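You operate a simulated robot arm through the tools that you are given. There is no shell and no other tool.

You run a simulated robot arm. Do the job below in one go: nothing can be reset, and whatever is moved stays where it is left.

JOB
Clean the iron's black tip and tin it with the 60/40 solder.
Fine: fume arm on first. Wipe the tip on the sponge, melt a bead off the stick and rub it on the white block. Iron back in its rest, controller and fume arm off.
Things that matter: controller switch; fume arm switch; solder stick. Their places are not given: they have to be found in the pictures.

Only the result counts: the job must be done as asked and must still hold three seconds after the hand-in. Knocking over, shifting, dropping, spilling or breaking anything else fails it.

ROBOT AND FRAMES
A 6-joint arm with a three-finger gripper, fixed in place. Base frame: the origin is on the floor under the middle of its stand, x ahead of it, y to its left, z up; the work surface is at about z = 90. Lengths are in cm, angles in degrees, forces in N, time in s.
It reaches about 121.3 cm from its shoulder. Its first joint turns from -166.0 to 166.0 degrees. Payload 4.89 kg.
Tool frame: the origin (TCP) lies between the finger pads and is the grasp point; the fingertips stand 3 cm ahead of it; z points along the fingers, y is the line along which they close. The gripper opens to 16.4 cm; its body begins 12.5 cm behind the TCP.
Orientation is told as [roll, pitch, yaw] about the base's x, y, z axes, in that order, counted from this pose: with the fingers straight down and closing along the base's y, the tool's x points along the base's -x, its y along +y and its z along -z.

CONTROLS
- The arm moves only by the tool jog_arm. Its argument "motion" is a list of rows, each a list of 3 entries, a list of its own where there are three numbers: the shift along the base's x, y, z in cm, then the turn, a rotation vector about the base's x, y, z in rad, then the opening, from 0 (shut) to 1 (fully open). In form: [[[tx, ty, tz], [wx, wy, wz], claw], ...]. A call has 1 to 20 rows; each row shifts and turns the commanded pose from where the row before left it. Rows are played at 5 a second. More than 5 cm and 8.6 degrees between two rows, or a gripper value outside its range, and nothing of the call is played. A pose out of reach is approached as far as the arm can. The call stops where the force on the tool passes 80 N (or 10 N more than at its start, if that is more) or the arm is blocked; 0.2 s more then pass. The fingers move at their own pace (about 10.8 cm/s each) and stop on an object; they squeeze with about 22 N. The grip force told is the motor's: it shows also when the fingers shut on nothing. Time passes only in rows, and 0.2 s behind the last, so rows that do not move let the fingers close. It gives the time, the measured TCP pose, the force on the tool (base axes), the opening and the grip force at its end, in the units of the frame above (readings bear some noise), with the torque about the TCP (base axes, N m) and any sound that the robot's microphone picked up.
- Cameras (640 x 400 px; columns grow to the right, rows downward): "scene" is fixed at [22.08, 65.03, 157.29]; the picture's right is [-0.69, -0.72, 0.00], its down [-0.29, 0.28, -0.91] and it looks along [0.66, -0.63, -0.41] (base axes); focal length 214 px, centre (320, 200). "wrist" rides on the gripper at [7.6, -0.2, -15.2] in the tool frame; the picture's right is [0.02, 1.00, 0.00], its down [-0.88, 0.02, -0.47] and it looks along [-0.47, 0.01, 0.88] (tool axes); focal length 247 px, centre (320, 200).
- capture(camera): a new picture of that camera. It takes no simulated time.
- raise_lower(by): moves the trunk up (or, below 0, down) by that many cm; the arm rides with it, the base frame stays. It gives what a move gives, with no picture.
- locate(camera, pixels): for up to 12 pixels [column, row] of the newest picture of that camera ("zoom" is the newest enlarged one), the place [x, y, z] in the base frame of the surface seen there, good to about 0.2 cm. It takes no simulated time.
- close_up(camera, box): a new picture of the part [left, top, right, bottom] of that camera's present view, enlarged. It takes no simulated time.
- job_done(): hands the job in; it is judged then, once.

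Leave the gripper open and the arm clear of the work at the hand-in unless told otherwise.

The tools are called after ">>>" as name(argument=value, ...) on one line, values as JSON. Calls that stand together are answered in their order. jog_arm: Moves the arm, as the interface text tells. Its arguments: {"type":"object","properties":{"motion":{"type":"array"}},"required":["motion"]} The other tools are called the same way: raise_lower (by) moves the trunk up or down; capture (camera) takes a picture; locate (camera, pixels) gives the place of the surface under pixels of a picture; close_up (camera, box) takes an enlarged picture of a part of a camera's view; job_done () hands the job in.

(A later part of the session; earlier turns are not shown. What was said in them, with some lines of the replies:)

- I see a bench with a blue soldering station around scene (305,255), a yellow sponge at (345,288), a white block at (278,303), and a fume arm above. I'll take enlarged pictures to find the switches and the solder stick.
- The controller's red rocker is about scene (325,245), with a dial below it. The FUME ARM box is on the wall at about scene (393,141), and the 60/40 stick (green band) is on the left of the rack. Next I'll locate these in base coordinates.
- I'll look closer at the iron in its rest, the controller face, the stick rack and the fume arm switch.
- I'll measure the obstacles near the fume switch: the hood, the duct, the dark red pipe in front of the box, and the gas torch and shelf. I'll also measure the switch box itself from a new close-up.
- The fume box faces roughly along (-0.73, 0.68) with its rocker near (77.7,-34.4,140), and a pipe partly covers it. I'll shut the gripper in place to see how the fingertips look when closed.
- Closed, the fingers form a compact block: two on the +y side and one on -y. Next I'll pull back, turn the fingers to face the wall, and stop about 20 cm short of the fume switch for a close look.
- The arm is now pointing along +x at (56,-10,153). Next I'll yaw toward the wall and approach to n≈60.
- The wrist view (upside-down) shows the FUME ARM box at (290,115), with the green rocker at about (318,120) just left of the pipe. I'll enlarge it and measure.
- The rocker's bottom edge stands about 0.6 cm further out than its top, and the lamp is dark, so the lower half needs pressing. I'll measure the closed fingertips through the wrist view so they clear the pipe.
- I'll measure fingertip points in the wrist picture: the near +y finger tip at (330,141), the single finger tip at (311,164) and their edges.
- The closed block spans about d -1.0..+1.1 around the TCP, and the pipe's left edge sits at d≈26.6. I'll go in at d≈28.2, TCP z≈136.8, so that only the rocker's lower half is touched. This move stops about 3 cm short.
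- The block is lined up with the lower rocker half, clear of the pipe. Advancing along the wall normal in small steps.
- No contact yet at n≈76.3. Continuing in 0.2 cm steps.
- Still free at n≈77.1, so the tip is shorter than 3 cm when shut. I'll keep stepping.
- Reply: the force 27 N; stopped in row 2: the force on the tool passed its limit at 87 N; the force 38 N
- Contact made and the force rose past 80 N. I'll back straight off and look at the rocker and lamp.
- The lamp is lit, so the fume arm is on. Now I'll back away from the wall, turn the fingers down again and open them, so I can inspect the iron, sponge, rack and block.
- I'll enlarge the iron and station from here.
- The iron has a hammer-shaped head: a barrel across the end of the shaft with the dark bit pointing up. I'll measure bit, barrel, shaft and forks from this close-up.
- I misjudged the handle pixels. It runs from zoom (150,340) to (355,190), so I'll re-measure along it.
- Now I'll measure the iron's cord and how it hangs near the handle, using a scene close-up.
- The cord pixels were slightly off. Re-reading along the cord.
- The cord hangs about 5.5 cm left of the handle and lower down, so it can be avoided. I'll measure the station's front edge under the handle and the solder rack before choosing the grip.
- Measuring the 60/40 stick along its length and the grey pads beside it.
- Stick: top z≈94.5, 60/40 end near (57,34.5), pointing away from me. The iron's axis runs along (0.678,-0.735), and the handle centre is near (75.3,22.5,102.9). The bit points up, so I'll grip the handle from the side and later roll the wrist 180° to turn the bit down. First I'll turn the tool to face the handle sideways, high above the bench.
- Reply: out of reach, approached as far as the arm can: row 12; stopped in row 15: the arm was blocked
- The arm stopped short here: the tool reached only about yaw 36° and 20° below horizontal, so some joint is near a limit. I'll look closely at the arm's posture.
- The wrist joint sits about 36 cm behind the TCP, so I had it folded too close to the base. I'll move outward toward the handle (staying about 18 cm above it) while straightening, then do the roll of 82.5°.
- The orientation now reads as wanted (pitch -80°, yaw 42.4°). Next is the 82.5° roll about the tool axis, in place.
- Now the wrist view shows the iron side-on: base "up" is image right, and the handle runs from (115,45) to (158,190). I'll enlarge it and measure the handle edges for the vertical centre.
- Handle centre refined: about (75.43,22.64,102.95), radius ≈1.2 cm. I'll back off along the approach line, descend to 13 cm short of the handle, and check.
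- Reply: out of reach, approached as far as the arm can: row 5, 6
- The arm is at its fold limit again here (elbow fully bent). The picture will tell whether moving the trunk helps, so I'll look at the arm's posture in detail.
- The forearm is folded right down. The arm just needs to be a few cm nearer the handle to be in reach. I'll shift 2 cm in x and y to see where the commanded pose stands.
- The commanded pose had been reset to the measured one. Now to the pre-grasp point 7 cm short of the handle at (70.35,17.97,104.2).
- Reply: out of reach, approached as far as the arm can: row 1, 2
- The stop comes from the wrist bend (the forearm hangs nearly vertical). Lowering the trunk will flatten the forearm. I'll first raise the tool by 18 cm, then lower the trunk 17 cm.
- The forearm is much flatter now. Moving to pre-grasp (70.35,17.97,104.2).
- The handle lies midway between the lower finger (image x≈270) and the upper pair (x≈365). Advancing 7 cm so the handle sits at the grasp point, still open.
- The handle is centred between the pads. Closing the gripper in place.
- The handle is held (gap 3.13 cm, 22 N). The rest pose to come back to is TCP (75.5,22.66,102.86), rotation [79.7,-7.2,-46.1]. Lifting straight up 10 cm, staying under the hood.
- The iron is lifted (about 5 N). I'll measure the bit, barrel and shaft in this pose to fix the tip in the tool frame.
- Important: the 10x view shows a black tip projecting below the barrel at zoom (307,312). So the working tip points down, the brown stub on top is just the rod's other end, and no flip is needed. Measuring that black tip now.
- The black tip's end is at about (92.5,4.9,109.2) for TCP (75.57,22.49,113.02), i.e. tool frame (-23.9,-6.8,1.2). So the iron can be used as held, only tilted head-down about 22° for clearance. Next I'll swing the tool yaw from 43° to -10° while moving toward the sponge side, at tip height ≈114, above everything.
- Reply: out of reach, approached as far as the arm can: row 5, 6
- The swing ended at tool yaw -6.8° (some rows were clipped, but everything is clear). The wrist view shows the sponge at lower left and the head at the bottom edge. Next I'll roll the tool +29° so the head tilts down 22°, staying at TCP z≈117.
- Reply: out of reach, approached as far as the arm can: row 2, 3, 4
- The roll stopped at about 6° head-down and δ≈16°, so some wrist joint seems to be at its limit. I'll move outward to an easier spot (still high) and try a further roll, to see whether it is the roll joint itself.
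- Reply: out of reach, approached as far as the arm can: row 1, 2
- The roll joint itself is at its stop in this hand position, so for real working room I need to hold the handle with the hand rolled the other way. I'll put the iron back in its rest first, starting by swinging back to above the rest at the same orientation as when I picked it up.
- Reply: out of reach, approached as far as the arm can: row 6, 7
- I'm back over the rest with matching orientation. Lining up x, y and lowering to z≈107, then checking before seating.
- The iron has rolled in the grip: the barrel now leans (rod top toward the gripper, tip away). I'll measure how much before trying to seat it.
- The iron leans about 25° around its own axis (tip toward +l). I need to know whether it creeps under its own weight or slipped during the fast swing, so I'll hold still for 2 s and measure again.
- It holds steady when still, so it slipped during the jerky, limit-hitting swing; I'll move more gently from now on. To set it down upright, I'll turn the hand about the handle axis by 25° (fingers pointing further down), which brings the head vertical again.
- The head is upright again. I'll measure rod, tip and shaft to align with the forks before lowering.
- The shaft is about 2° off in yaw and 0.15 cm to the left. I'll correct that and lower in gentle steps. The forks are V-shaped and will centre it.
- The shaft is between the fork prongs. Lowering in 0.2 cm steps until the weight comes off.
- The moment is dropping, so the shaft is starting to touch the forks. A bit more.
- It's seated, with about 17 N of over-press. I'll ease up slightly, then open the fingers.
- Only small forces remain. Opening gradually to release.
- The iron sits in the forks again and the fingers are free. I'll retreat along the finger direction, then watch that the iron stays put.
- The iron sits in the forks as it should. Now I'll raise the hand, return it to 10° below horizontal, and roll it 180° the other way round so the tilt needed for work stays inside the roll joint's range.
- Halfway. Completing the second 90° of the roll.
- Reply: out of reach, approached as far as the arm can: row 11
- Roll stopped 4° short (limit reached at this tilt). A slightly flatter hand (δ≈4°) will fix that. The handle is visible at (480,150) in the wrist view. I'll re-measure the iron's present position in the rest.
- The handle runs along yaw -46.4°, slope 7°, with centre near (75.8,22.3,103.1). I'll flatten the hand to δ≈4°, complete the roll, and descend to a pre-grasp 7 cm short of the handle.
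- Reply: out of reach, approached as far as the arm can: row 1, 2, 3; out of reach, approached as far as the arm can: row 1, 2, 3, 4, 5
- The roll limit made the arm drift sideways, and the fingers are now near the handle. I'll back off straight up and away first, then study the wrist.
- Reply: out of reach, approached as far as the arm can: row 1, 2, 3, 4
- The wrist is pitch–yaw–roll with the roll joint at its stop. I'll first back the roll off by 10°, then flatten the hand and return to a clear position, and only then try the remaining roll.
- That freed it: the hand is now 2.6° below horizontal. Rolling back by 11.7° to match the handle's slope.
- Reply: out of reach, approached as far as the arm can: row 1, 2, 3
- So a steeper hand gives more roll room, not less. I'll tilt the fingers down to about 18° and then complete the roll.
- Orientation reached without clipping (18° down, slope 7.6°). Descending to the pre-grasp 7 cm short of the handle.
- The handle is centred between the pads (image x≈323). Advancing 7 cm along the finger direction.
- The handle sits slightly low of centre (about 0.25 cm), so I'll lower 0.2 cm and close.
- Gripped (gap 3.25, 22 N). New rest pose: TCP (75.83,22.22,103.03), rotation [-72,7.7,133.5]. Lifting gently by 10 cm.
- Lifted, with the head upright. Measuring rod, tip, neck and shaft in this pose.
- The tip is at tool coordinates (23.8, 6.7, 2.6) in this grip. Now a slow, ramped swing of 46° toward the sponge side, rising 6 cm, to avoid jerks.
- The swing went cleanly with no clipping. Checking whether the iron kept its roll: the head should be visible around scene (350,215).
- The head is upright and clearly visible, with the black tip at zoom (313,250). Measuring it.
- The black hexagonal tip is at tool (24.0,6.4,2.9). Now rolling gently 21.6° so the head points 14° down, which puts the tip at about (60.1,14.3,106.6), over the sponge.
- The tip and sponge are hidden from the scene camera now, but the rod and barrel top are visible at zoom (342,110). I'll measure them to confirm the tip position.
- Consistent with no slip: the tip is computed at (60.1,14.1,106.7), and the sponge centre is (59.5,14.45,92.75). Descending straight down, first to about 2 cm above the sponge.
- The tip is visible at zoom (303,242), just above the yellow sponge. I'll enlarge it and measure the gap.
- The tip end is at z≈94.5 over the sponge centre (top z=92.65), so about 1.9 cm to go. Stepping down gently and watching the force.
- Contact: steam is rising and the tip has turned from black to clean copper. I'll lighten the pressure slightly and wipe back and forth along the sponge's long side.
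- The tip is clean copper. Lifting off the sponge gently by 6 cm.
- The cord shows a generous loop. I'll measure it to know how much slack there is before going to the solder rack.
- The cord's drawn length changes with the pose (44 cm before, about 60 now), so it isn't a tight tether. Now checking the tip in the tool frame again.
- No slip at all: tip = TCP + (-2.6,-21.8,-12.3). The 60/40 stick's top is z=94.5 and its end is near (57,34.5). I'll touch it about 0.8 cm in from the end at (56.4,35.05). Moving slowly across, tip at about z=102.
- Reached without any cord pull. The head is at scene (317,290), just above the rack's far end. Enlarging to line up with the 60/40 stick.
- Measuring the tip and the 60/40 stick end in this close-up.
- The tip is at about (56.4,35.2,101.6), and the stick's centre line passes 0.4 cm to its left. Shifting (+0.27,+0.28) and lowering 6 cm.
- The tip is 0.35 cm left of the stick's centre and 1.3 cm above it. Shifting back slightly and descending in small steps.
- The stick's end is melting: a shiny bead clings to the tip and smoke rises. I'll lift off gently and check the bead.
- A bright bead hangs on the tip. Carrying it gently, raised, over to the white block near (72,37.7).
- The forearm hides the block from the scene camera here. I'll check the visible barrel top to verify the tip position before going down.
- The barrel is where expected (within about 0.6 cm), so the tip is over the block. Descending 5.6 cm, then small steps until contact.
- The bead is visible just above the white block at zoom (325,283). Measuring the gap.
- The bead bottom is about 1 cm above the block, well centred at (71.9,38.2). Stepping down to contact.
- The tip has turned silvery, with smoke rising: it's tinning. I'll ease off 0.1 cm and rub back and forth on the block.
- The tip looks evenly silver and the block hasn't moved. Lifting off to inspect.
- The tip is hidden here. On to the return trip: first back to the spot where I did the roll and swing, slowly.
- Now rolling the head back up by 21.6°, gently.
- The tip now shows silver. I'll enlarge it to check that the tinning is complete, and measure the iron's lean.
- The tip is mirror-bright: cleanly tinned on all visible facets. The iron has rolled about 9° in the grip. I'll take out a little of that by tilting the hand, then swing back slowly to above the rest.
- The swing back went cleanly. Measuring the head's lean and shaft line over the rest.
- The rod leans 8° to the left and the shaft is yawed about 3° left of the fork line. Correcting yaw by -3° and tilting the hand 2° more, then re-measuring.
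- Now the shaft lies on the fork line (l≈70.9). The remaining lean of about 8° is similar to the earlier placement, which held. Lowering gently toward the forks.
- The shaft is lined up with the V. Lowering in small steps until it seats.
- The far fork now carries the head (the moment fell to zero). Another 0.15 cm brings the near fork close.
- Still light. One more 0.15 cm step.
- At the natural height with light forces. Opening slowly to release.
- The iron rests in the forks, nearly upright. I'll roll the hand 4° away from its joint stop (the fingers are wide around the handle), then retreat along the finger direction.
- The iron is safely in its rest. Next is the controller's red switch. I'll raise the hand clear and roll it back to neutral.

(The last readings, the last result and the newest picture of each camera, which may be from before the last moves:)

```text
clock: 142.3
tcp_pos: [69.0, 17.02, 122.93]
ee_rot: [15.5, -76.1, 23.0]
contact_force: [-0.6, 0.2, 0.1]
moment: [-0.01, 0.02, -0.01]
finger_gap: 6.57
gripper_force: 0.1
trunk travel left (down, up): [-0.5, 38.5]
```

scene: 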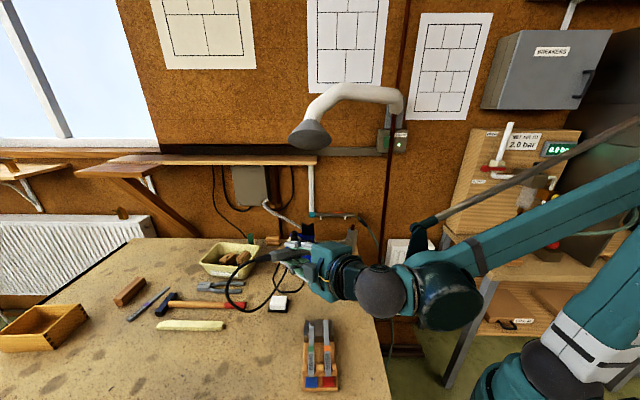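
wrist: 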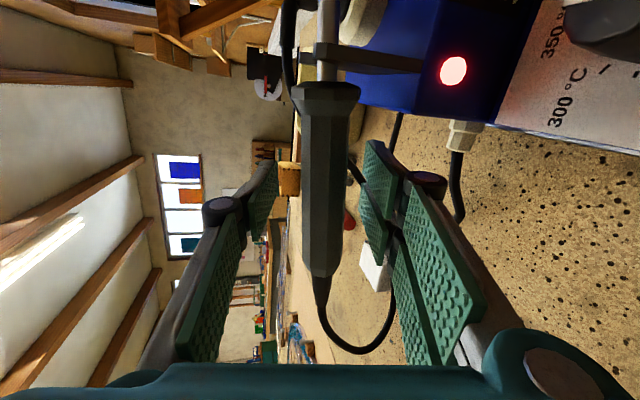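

The hand is neutral again, pointing outward. I'll tilt the fingers about 53° down, yaw toward the controller, close them, and stop short for a look at the red switch.

>>> jog_arm(motion=[[[-0.3, -0.8, -0.5], [-0.0715, 0.0914, 0.0074], 0.3], [[-0.3, -0.8, -0.5], [-0.0715, 0.0914, 0.0074], 0.2], [[-0.3, -0.8, -0.5], [-0.0715, 0.0914, 0.0074], 0.1], [[-0.3, -0.8, -0.5], [-0.0715, 0.0914, 0.0074], 0], [[-0.3, -0.8, -0.5], [-0.0715, 0.0914, 0.0074], 0], [[-0.3, -0.8, -0.5], [-0.0715, 0.0914, 0.0074], 0], [[-0.3, -0.9, -0.5], [0, 0, -0.1187], 0], [[-0.3, -0.9, -0.5], [0, 0, -0.1187], 0], [[-0.3, -0.9, -0.5], [0, 0, -0.1187], 0], [[-0.3, -0.9, -0.5], [0, 0, -0.1187], 0], [[-0.3, -0.9, -0.5], [0, 0, -0.1187], 0], [[0, 0, 0], [0, 0, 0], 0]])

>>> capture(camera="wrist")

>>> capture(camera="scene")

```text
clock: 144.9
tcp_pos: [65.79, 7.66, 117.38]
ee_rot: [4.4, -36.5, 1.5]
contact_force: [-0.8, 0.1, -0.1]
moment: [-0.01, 0.02, 0.02]
finger_gap: 0.0
gripper_force: 22.0
trunk travel left (down, up): [-0.5, 38.5]
```

```text
taken
```

wrist: 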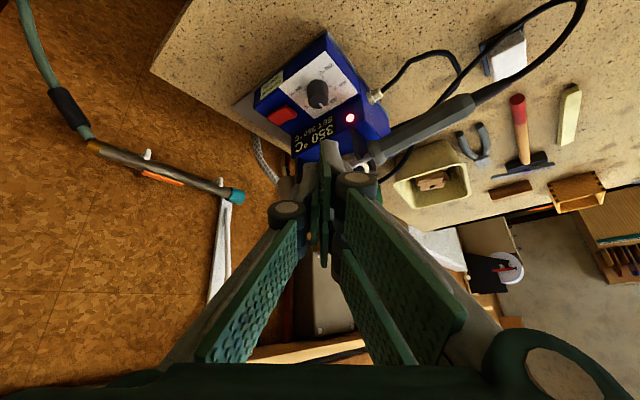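

```text
taken
```

scene: 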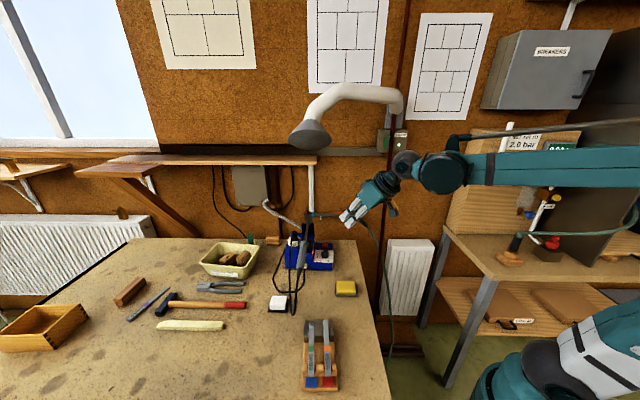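

The wrist camera sees the red switch at (283,116). I'll enlarge it and measure which end stands proud.

>>> close_up(camera="wrist", box=[245, 70, 365, 160])

>>> close_up(camera="wrist", box=[260, 95, 310, 135])

>>> close_up(camera="scene", box=[310, 230, 345, 260])

```text
4.44 times, centred on (305, 115) of wrist
```

zoom: 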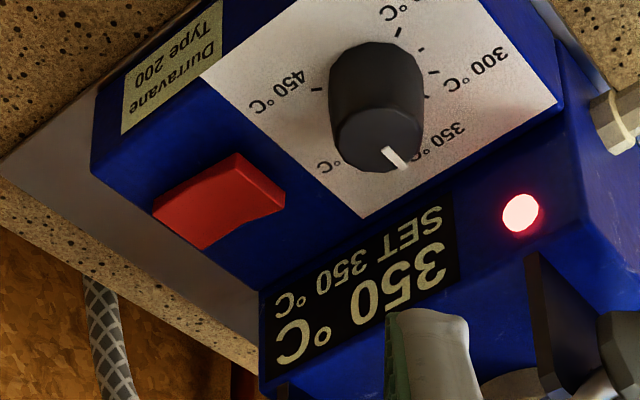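

```text
10.00 times, centred on (285, 115) of wrist
```

zoom: 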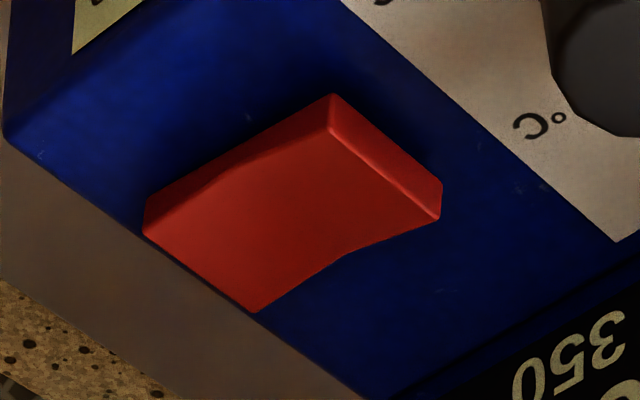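

```text
13.33 times, centred on (328, 245) of scene
```

zoom: 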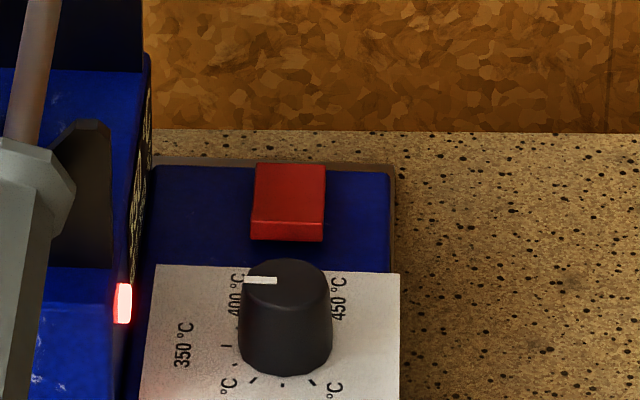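

The rocker's end nearest the dial stands up and its far (wall-side) end is pressed in. To turn it off I must press the end near the dial. Measuring it.

>>> locate(camera="wrist", pixels=[[286.5, 108.5], [296, 116], [291.5, 113], [268.5, 118.5], [278, 125], [274, 121], [281, 117], [288, 118], [283, 112], [292, 109], [306, 93], [320, 105]])

>>> locate(camera="zoom", pixels=[[260, 215], [315, 215], [288, 215], [265, 170], [320, 170], [290, 190], [288, 230], [255, 235], [200, 220], [285, 270], [360, 220], [285, 330]])

```text
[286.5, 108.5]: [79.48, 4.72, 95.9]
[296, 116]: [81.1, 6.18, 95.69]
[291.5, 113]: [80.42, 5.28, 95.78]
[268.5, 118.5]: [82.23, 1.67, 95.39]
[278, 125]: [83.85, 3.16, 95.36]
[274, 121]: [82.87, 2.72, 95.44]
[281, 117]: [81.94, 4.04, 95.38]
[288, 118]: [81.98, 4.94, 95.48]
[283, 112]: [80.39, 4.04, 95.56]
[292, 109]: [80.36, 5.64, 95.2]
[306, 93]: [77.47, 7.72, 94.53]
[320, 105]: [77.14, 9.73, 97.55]
```

```text
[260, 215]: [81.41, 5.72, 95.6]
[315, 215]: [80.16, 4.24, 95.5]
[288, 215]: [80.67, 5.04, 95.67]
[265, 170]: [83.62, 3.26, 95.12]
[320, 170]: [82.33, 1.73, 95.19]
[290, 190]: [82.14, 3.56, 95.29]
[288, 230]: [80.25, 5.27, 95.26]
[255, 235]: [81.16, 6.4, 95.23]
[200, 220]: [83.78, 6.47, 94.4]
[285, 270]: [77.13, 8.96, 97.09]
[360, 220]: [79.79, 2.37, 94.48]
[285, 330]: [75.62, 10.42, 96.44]
```

The front end of the rocker is near (80.4,5.4,95.8) and the middle near (81.9,4.0,95.4). I'll yaw the hand to -40°, so the fingers run parallel to the station's side wall, then hover above the press point.

>>> jog_arm(motion=[[[0, 0, 0], [0, 0, -0.107], 0], [[0, 0, 0], [0, 0, -0.107], 0], [[0, 0, 0], [0, 0, -0.107], 0], [[0, 0, 0], [0, 0, -0.107], 0], [[0, 0, 0], [0, 0, -0.107], 0], [[0, 0, 0], [0, 0, -0.107], 0], [[0, 0, 0], [0, 0, -0.107], 0], [[0, 0, 0], [0, 0, -0.107], 0], [[2, -0.5, -1], [0, 0, 0], 0], [[2.5, -0.6, -1.5], [0, 0, 0], 0], [[2.5, -0.6, -1.5], [0, 0, 0], 0], [[2.5, -0.6, -1.5], [0, 0, 0], 0], [[2.5, -0.6, -1.5], [0, 0, 0], 0], [[2, -0.5, -1.5], [0, 0, 0], 0], [[1.2, -0.3, -1], [0, 0, 0], 0], [[0, 0, 0], [0, 0, 0], 0]])

>>> close_up(camera="scene", box=[295, 200, 365, 260])

>>> capture(camera="wrist")

>>> capture(camera="scene")

```text
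clock: 148.3
tcp_pos: [80.97, 4.14, 107.93]
ee_rot: [4.4, -36.6, -47.6]
contact_force: [0.3, -0.6, -0.1]
moment: [0.01, -0.03, -0.03]
finger_gap: 0.0
gripper_force: 21.5
trunk travel left (down, up): [-0.5, 38.5]
```

```text
6.67 times, centred on (330, 230) of scene
```

zoom: 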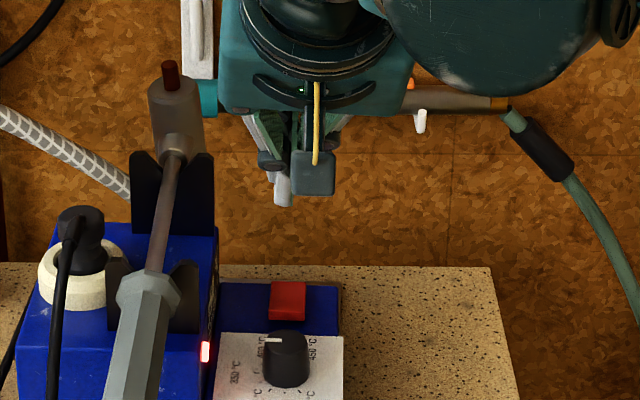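

```text
taken
```

wrist: 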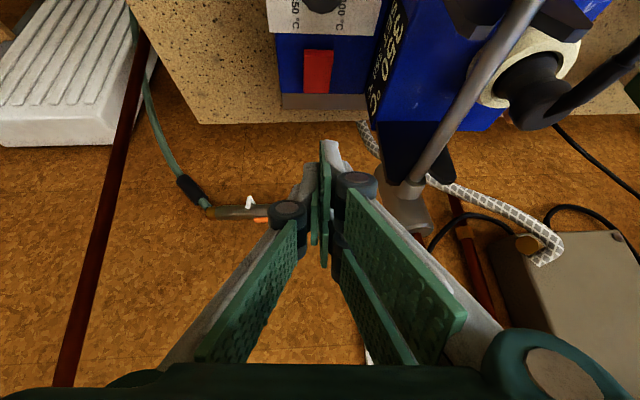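

```text
taken
```

scene: 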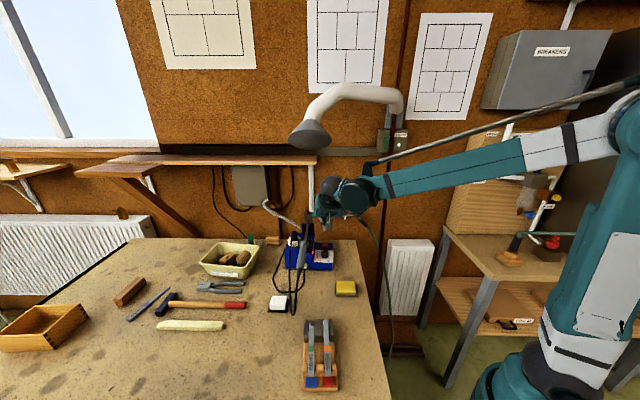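

Hovering with the fingertip corner about 9 cm above the switch. Aligning (+0.07,-0.48) and lowering to about 2 cm above it.

>>> jog_arm(motion=[[[0.07, -0.48, -1], [0, 0, 0], 0], [[0, 0, -2], [0, 0, 0], 0], [[0, 0, -2], [0, 0, 0], 0], [[0, 0, -1.5], [0, 0, 0], 0], [[0, 0, 0], [0, 0, 0], 0]])

>>> close_up(camera="scene", box=[305, 215, 355, 260])

>>> close_up(camera="wrist", box=[260, 40, 400, 180])

```text
clock: 149.5
tcp_pos: [81.11, 3.49, 101.48]
ee_rot: [4.5, -36.5, -47.6]
contact_force: [0.1, -1.2, 0.1]
moment: [-0.01, -0.05, 0.05]
finger_gap: 0.02
gripper_force: 22.6
trunk travel left (down, up): [-0.5, 38.5]
```

```text
8.89 times, centred on (330, 238) of scene
```

zoom: 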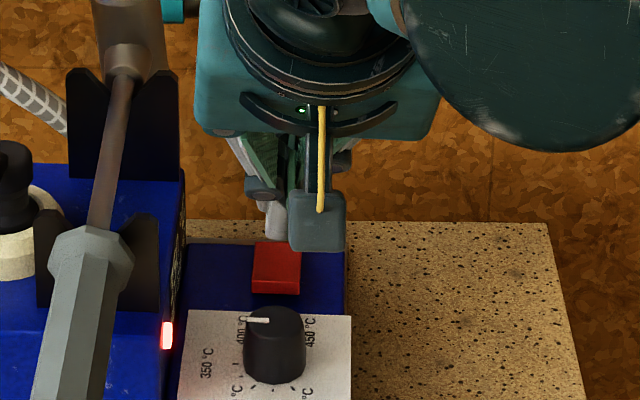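

```text
2.86 times, centred on (330, 110) of wrist
```

zoom: 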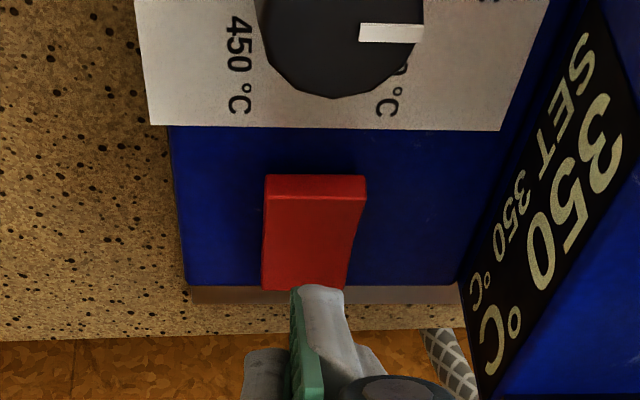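

Measuring the fingertip's actual position in the wrist view.

>>> capture(camera="wrist")

>>> locate(camera="wrist", pixels=[[326, 144], [330, 143], [335, 143], [332, 150], [337, 158], [322, 150], [328, 141.5], [318, 105], [329, 110], [318, 135]])

```text
taken
```

wrist: 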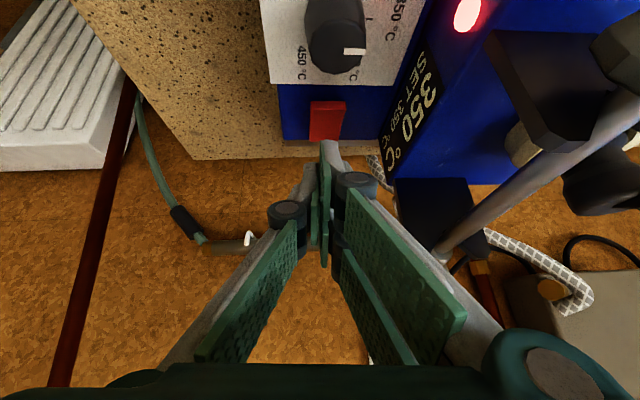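

```text
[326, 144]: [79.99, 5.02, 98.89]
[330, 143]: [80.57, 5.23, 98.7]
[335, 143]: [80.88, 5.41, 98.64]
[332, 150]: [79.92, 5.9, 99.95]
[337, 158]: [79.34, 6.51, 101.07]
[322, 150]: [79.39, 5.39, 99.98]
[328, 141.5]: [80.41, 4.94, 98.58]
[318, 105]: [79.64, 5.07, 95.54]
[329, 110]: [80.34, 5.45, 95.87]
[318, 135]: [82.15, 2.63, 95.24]
```

The fingertip is over the front half of the rocker, centred across it, about 2.5 cm above. Lowering 1.8 cm, then small steps.

>>> jog_arm(motion=[[[0, 0, -0.6], [0, 0, 0], 0], [[0, 0, -0.6], [0, 0, 0], 0], [[0, 0, -0.6], [0, 0, 0], 0], [[0, 0, 0], [0, 0, 0], 0]])

>>> jog_arm(motion=[[[0, 0, -0.2], [0, 0, 0], 0], [[0, 0, -0.2], [0, 0, 0], 0], [[0, 0, 0], [0, 0, 0], 0]])

>>> jog_arm(motion=[[[0, 0, -0.2], [0, 0, 0], 0], [[0, 0, 0], [0, 0, 0], 0]])

>>> close_up(camera="scene", box=[305, 215, 355, 260])

```text
clock: 150.5
tcp_pos: [81.11, 3.46, 99.71]
ee_rot: [4.6, -36.5, -47.6]
contact_force: [-0.5, 0.8, -1.3]
moment: [-0.02, -0.04, 0.01]
finger_gap: 0.02
gripper_force: 22.3
trunk travel left (down, up): [-0.5, 38.5]
```

```text
clock: 151.3
tcp_pos: [81.06, 3.39, 99.34]
ee_rot: [4.5, -36.6, -47.6]
contact_force: [2.5, 1.9, 9.5]
moment: [0.13, -0.09, -0.04]
finger_gap: 0.0
gripper_force: 21.9
trunk travel left (down, up): [-0.5, 38.5]
```

```text
clock: 151.9
tcp_pos: [80.88, 3.38, 99.2]
ee_rot: [4.6, -36.7, -47.5]
contact_force: [18.4, 3.9, 57.3]
moment: [0.65, -0.52, -0.16]
finger_gap: 0.0
gripper_force: 21.9
trunk travel left (down, up): [-0.5, 38.5]
```

```text
8.89 times, centred on (330, 238) of scene
```

zoom: 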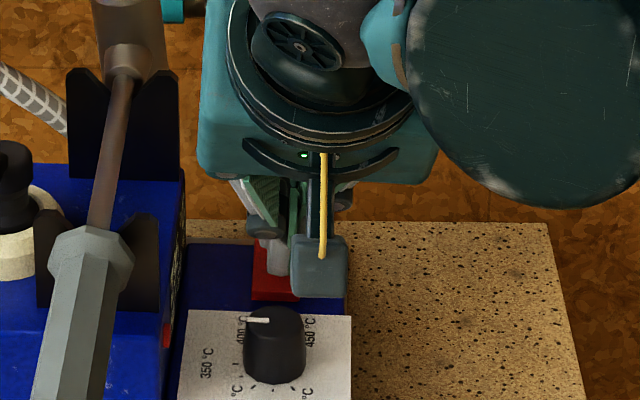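

The controller lamp at zoom (167,335) has gone dark. Backing straight up to check.

>>> jog_arm(motion=[[[0, 0, 0.5], [0, 0, 0], 0], [[0, 0, 1], [0, 0, 0], 0], [[0, 0, 2], [0, 0, 0], 0], [[0, 0, 3], [0, 0, 0], 0], [[0, 0, 3], [0, 0, 0], 0], [[0, 0, 0], [0, 0, 0], 0]])

>>> close_up(camera="scene", box=[285, 200, 355, 260])

>>> capture(camera="wrist")

>>> close_up(camera="wrist", box=[280, 20, 460, 140])

```text
clock: 153.3
tcp_pos: [81.15, 3.31, 108.64]
ee_rot: [4.4, -36.5, -47.6]
contact_force: [0.8, 0.3, 0.0]
moment: [0.02, 0.01, -0.04]
finger_gap: 0.0
gripper_force: 22.1
trunk travel left (down, up): [-0.5, 38.5]
```

```text
6.67 times, centred on (320, 230) of scene
```

zoom: 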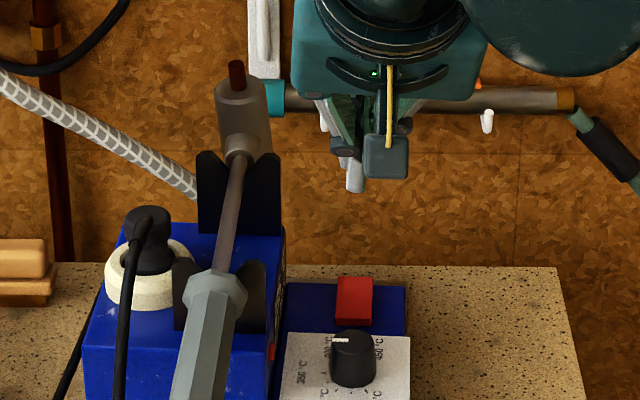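

```text
taken
```

wrist: 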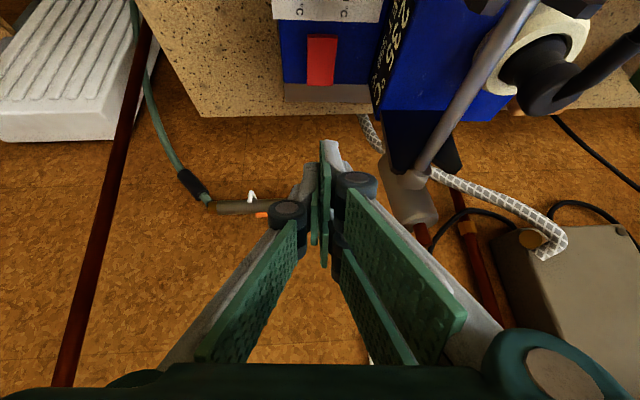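

```text
3.33 times, centred on (370, 80) of wrist
```

zoom: 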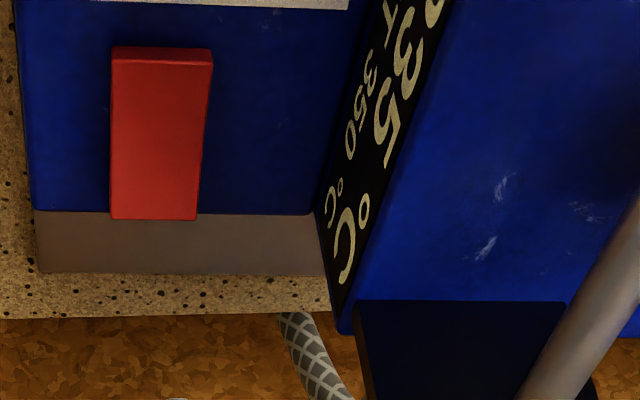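

The lamp is dark, so the controller is off. Last is the fume arm. I'll retreat back and up, then turn the fingers horizontal toward the wall box.

>>> jog_arm(motion=[[[-2, 0.1, 2], [0, 0, 0], 0], [[-2.6, 0.1, 2.9], [0, 0, 0], 0], [[-2.6, 0.1, 2.9], [0, 0, 0], 0], [[-2.6, 0.1, 2.9], [0, 0, 0], 0], [[-2.6, 0.1, 2.9], [0, 0, 0], 0], [[-2.6, 0.1, 2.9], [0, 0, 0], 0], [[-0.3, -2.4, 1.6], [-0.0938, -0.0938, -0.0082], 0], [[-0.3, -2.4, 1.6], [-0.0938, -0.0938, -0.0082], 0], [[-0.3, -2.4, 1.6], [-0.0938, -0.0938, -0.0082], 0], [[-0.3, -2.4, 1.6], [-0.0938, -0.0938, -0.0082], 0], [[-0.3, -2.4, 1.6], [-0.0938, -0.0938, -0.0082], 0], [[-0.3, -2.4, 1.6], [-0.0938, -0.0938, -0.0082], 0], [[-0.3, -2.4, 1.6], [-0.0938, -0.0938, -0.0082], 0], [[-0.3, -2.4, 1.6], [0, 0, 0], 0], [[-0.3, -2.4, 1.6], [0, 0, 0], 0], [[0, 0, 0], [0, 0, 0], 0]])

>>> capture(camera="wrist")

>>> capture(camera="scene")

```text
clock: 156.7
tcp_pos: [63.36, -17.62, 139.42]
ee_rot: [88.6, -86.5, -133.5]
contact_force: [0.0, 0.1, 0.4]
moment: [0.01, -0.01, -0.1]
finger_gap: 0.01
gripper_force: 22.2
trunk travel left (down, up): [-0.5, 38.5]
```

```text
taken
```

wrist: 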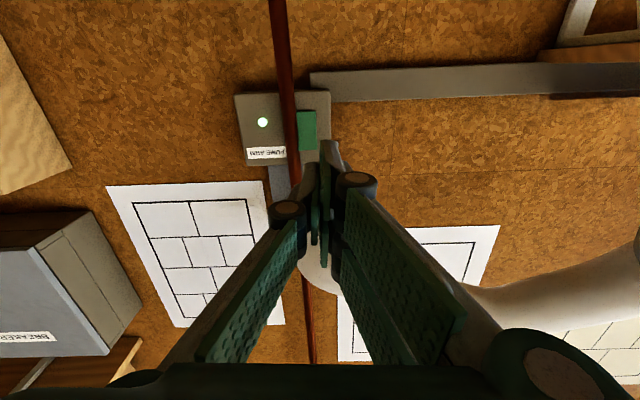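

```text
taken
```

scene: 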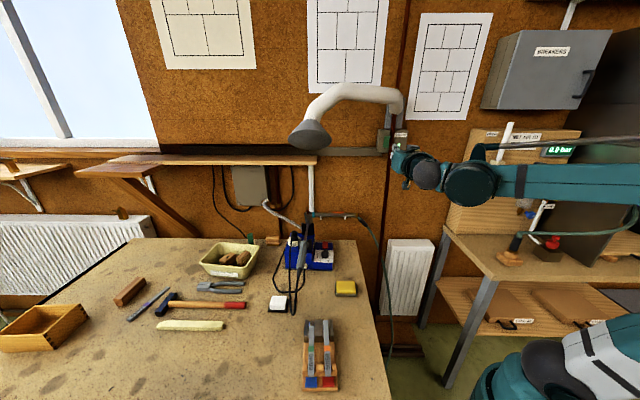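

The lamp is still lit and the rocker is visible at (307,130). I'll straighten the small roll and yaw error and move to about 14 cm short of the switch, at height 143.

>>> jog_arm(motion=[[[0.8, -1.4, 0.9], [-0.0216, 0.0215, 0.015], 0], [[0.8, -1.4, 0.9], [-0.0216, 0.0215, 0.015], 0], [[0.9, -1.4, 0.9], [0, 0, 0], 0], [[0.9, -1.4, 0.9], [0, 0, 0], 0], [[0.8, -1.2, 0.1], [0, 0, 0], 0], [[0, 0, 0], [0, 0, 0], 0]])

>>> capture(camera="wrist")

>>> close_up(camera="scene", box=[370, 100, 430, 170])

>>> locate(camera="scene", pixels=[[386, 136], [386, 141], [386, 146], [390, 136], [390, 146], [402, 112], [398, 118], [405, 118], [401, 105], [390, 122], [396, 128], [398, 100]])

```text
clock: 158.1
tcp_pos: [67.57, -24.42, 143.03]
ee_rot: [7.2, -89.9, -50.4]
contact_force: [-0.3, -0.4, 0.9]
moment: [0.0, -0.01, -0.01]
finger_gap: 0.04
gripper_force: 21.7
trunk travel left (down, up): [-0.5, 38.5]
```

```text
taken
```

wrist: 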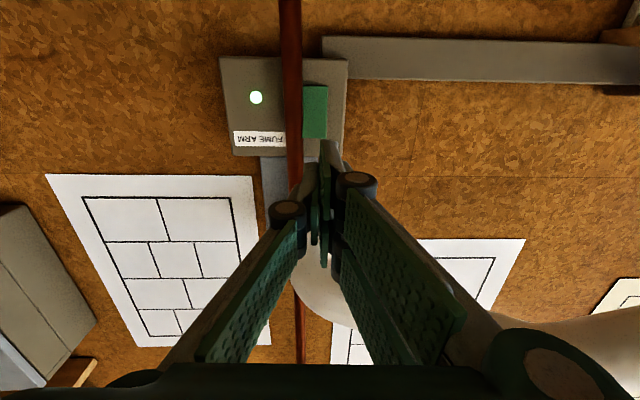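

```text
5.71 times, centred on (400, 135) of scene
```

zoom: 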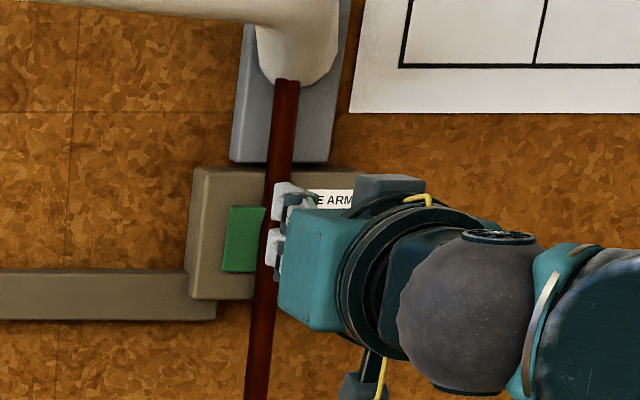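

```text
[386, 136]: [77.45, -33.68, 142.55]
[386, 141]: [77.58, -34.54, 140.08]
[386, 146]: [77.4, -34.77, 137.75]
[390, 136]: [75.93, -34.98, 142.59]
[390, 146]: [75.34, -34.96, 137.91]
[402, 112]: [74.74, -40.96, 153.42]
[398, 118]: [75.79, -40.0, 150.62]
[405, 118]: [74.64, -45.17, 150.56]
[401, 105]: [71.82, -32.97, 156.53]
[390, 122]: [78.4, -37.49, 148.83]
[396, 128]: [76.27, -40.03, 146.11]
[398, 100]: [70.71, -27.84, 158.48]
```

The rocker's upper half now stands proud (n≈79.5 at the top, 80.2 at the bottom). TCP height 143.1 will touch only the upper half. Advancing 9.5 cm, then small steps.

>>> jog_arm(motion=[[[1.46, -1.37, 0.1], [0, 0, 0], 0], [[1.46, -1.37, 0], [0, 0, 0], 0], [[1.46, -1.37, 0], [0, 0, 0], 0], [[1.46, -1.37, 0], [0, 0, 0], 0], [[1.09, -1.03, 0], [0, 0, 0], 0], [[0, 0, 0], [0, 0, 0], 0]])

>>> close_up(camera="wrist", box=[200, 60, 380, 200])

>>> close_up(camera="scene", box=[370, 100, 430, 170])

```text
clock: 159.5
tcp_pos: [74.58, -30.82, 143.23]
ee_rot: [8.0, -89.9, -51.4]
contact_force: [-0.5, 0.6, 0.5]
moment: [0.02, 0.03, -0.01]
finger_gap: 0.01
gripper_force: 21.9
trunk travel left (down, up): [-0.5, 38.5]
```

```text
2.86 times, centred on (290, 130) of wrist
```

zoom: 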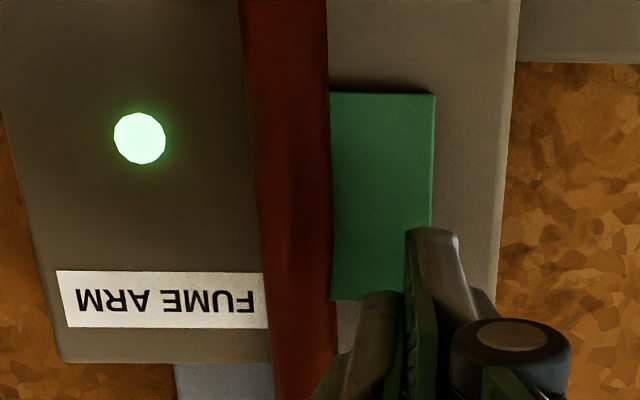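

```text
5.71 times, centred on (400, 135) of scene
```

zoom: 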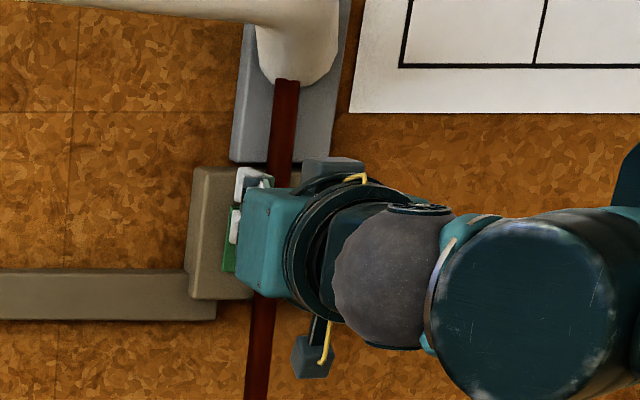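

Lined up with the upper half and clear of the pipe. Stepping in.

>>> jog_arm(motion=[[[0.29, -0.27, 0], [0, 0, 0], 0], [[0.29, -0.27, 0], [0, 0, 0], 0], [[0.29, -0.27, 0], [0, 0, 0], 0], [[0, 0, 0], [0, 0, 0], 0]])

>>> jog_arm(motion=[[[0.15, -0.14, 0], [0, 0, 0], 0], [[0.15, -0.14, 0], [0, 0, 0], 0]])

>>> jog_arm(motion=[[[0.15, -0.14, 0], [0, 0, 0], 0], [[0.15, -0.14, 0], [0, 0, 0], 0]])

```text
clock: 160.5
tcp_pos: [75.43, -31.54, 143.25]
ee_rot: [7.5, -89.9, -50.6]
contact_force: [0.5, 0.2, -1.3]
moment: [-0.02, 0.01, 0.01]
finger_gap: 0.01
gripper_force: 22.2
trunk travel left (down, up): [-0.5, 38.5]
```

```text
clock: 161.1
tcp_pos: [75.69, -31.93, 143.33]
ee_rot: [7.4, -89.9, -50.5]
contact_force: [0.6, 0.0, -0.2]
moment: [0.02, -0.01, -0.01]
finger_gap: 0.0
gripper_force: 21.9
trunk travel left (down, up): [-0.5, 38.5]
```

```text
clock: 161.7
tcp_pos: [75.97, -32.18, 143.23]
ee_rot: [12.5, -89.9, -55.6]
contact_force: [-12.9, 12.2, -2.7]
moment: [0.38, 0.42, 0.09]
finger_gap: 0.0
gripper_force: 22.1
trunk travel left (down, up): [-0.5, 38.5]
```

Contact at about 18 N. One or two more small steps.

>>> jog_arm(motion=[[[0.15, -0.14, 0], [0, 0, 0], 0], [[0, 0, 0], [0, 0, 0], 0]])

>>> close_up(camera="wrist", box=[200, 60, 380, 200])

```text
clock: 162.3
tcp_pos: [75.94, -32.21, 143.37]
ee_rot: [30.4, -89.9, -73.7]
contact_force: [-34.4, 33.1, -13.9]
moment: [1.21, 1.32, 0.17]
finger_gap: 0.02
gripper_force: 22.1
trunk travel left (down, up): [-0.5, 38.5]
```

```text
2.86 times, centred on (290, 130) of wrist
```

zoom: 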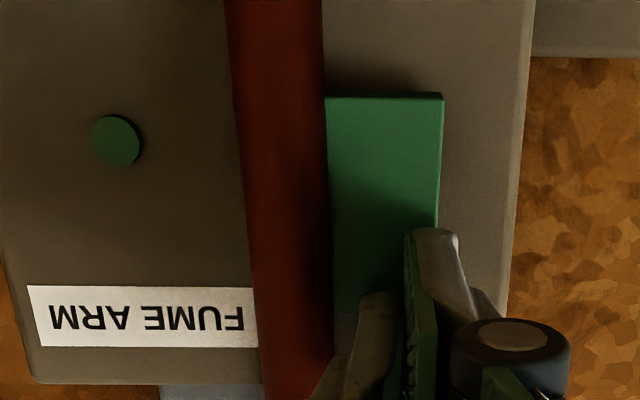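

The lamp is out: the fume arm is off. Backing straight away from the wall.

>>> jog_arm(motion=[[[-0.44, 0.41, 0], [0, 0, 0], 0], [[-1.09, 1.03, 0], [0, 0, 0], 0], [[-1.82, 1.71, 0], [0, 0, 0], 0], [[-2.19, 2.05, 0], [0, 0, 0], 0], [[-2.19, 2.05, 0], [0, 0, 0], 0], [[-2.19, 2.05, 0], [0, 0, 0], 0], [[0, 0, 0], [0, 0, 0], 0]])

>>> close_up(camera="wrist", box=[200, 40, 380, 180])

>>> capture(camera="scene")

>>> close_up(camera="scene", box=[270, 200, 370, 280])

```text
clock: 163.9
tcp_pos: [66.32, -22.91, 143.27]
ee_rot: [5.5, -89.7, -48.7]
contact_force: [1.6, 0.5, -0.3]
moment: [-0.04, -0.06, -0.02]
finger_gap: 0.0
gripper_force: 22.0
trunk travel left (down, up): [-0.5, 38.5]
```

```text
2.86 times, centred on (290, 110) of wrist
```

zoom: 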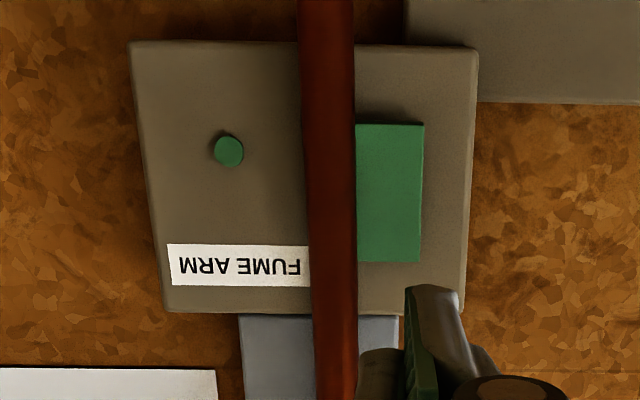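

```text
taken
```

scene: 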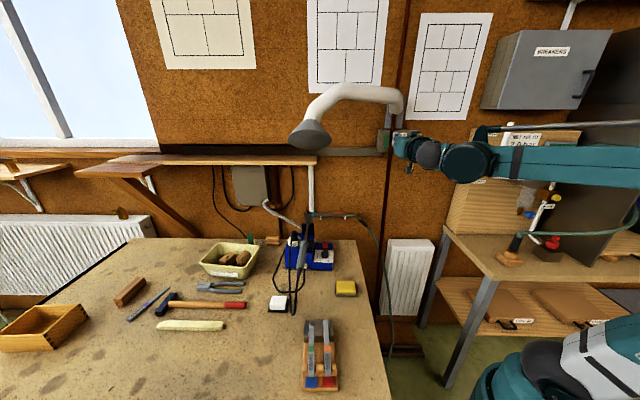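

```text
5.00 times, centred on (320, 240) of scene
```

zoom: 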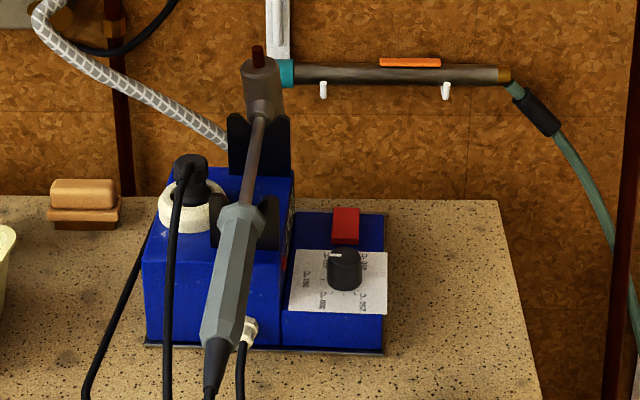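

Both switches are off and the iron is in its rest. I'll move the arm further back to clear space and open the gripper, then check the whole bench once more.

>>> jog_arm(motion=[[[-1.5, 1.5, 0.5], [0, 0, 0], 0], [[-2, 2, 0.5], [0, 0, 0], 0], [[-2, 2, 0.5], [0, 0, 0], 0], [[-2, 2, 0.5], [0, 0, 0], 0.3], [[-1.5, 1.5, 0.5], [0, 0, 0], 0.6], [[0, 0, 0], [0, 0, 0], 1], [[0, 0, 0], [0, 0, 0], 1], [[0, 0, 0], [0, 0, 0], 1], [[0, 0, 0], [0, 0, 0], 1]])

>>> capture(camera="scene")

>>> close_up(camera="scene", box=[255, 265, 365, 400])

>>> close_up(camera="scene", box=[290, 200, 335, 235])

>>> close_up(camera="scene", box=[370, 115, 420, 160])

```text
clock: 165.9
tcp_pos: [57.14, -14.13, 145.55]
ee_rot: [7.9, -89.9, -51.2]
contact_force: [0.2, 0.2, -0.4]
moment: [0.01, 0.01, 0.01]
finger_gap: 16.43
gripper_force: 0.1
trunk travel left (down, up): [-0.5, 38.5]
```

```text
taken
```

scene: 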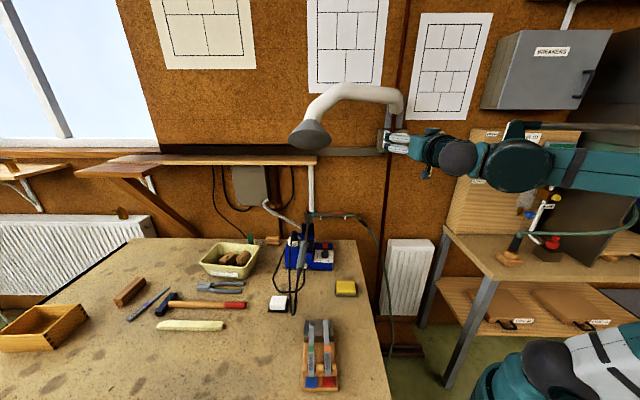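

```text
2.96 times, centred on (310, 332) of scene
```

zoom: 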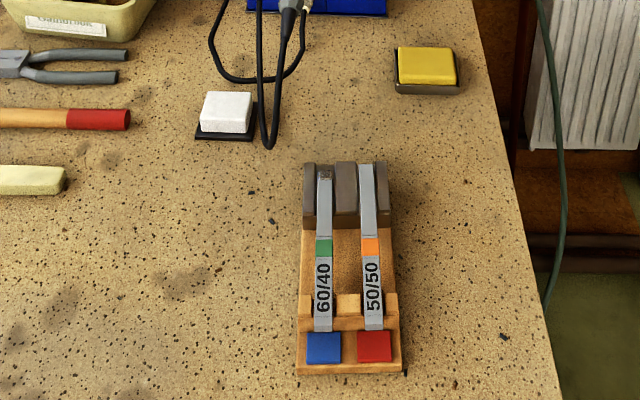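

```text
11.43 times, centred on (312, 218) of scene
```

zoom: 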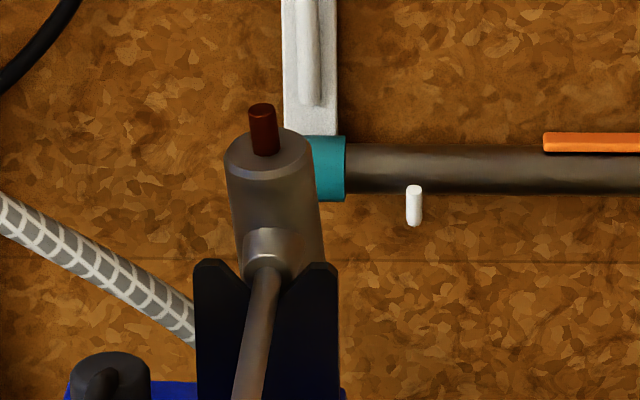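

```text
8.89 times, centred on (395, 138) of scene
```

zoom: 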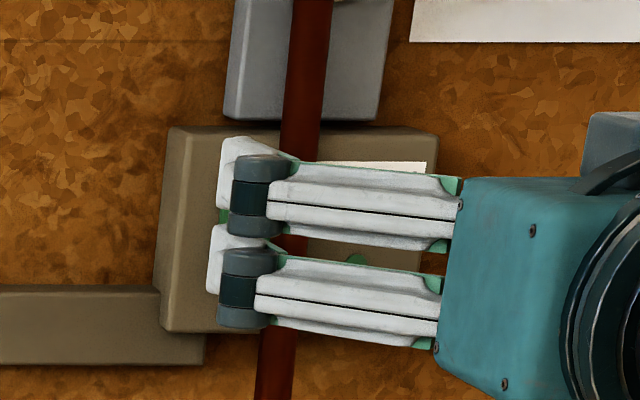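

Final check:
- **Iron:** in its forks, with the tip last seen mirror-bright.
- **Controller and fume lamps:** both dark.
- **Sponge, block and rack:** in place; the 60/40 stick is shorter where the bead was melted off.
- **Arm:** clear, with the gripper open.

Handing in.

>>> job_done()

```text
The job is handed in.
```

The iron's tip is cleaned and tinned with the 60/40 solder, and the job has been handed in. I don't have the verdict on it yet.

- **Fume arm:** I switched it on first, and its lamp lit. I switched it off again at the end, and the lamp went out.
- **Cleaning:** Wiping on the sponge turned the tip from black to clean copper.
- **Tinning:** I melted a bead off the 60/40 stick and rubbed it on the white block. The tip came off the block mirror-bright on every facet I could see.
- **Iron:** It is back in its rest. It sits leaning a few degrees but stayed put for the half minute or so before hand-in.
- **Controller:** It is switched off and its lamp is dark.

Partway through I put the iron back in its rest and took a new grip, because a wrist joint had run out of travel. The iron also rolled a little in the gripper, which is why it leans.

Nothing was knocked over or shifted. The arm was left clear of the bench with the gripper open.
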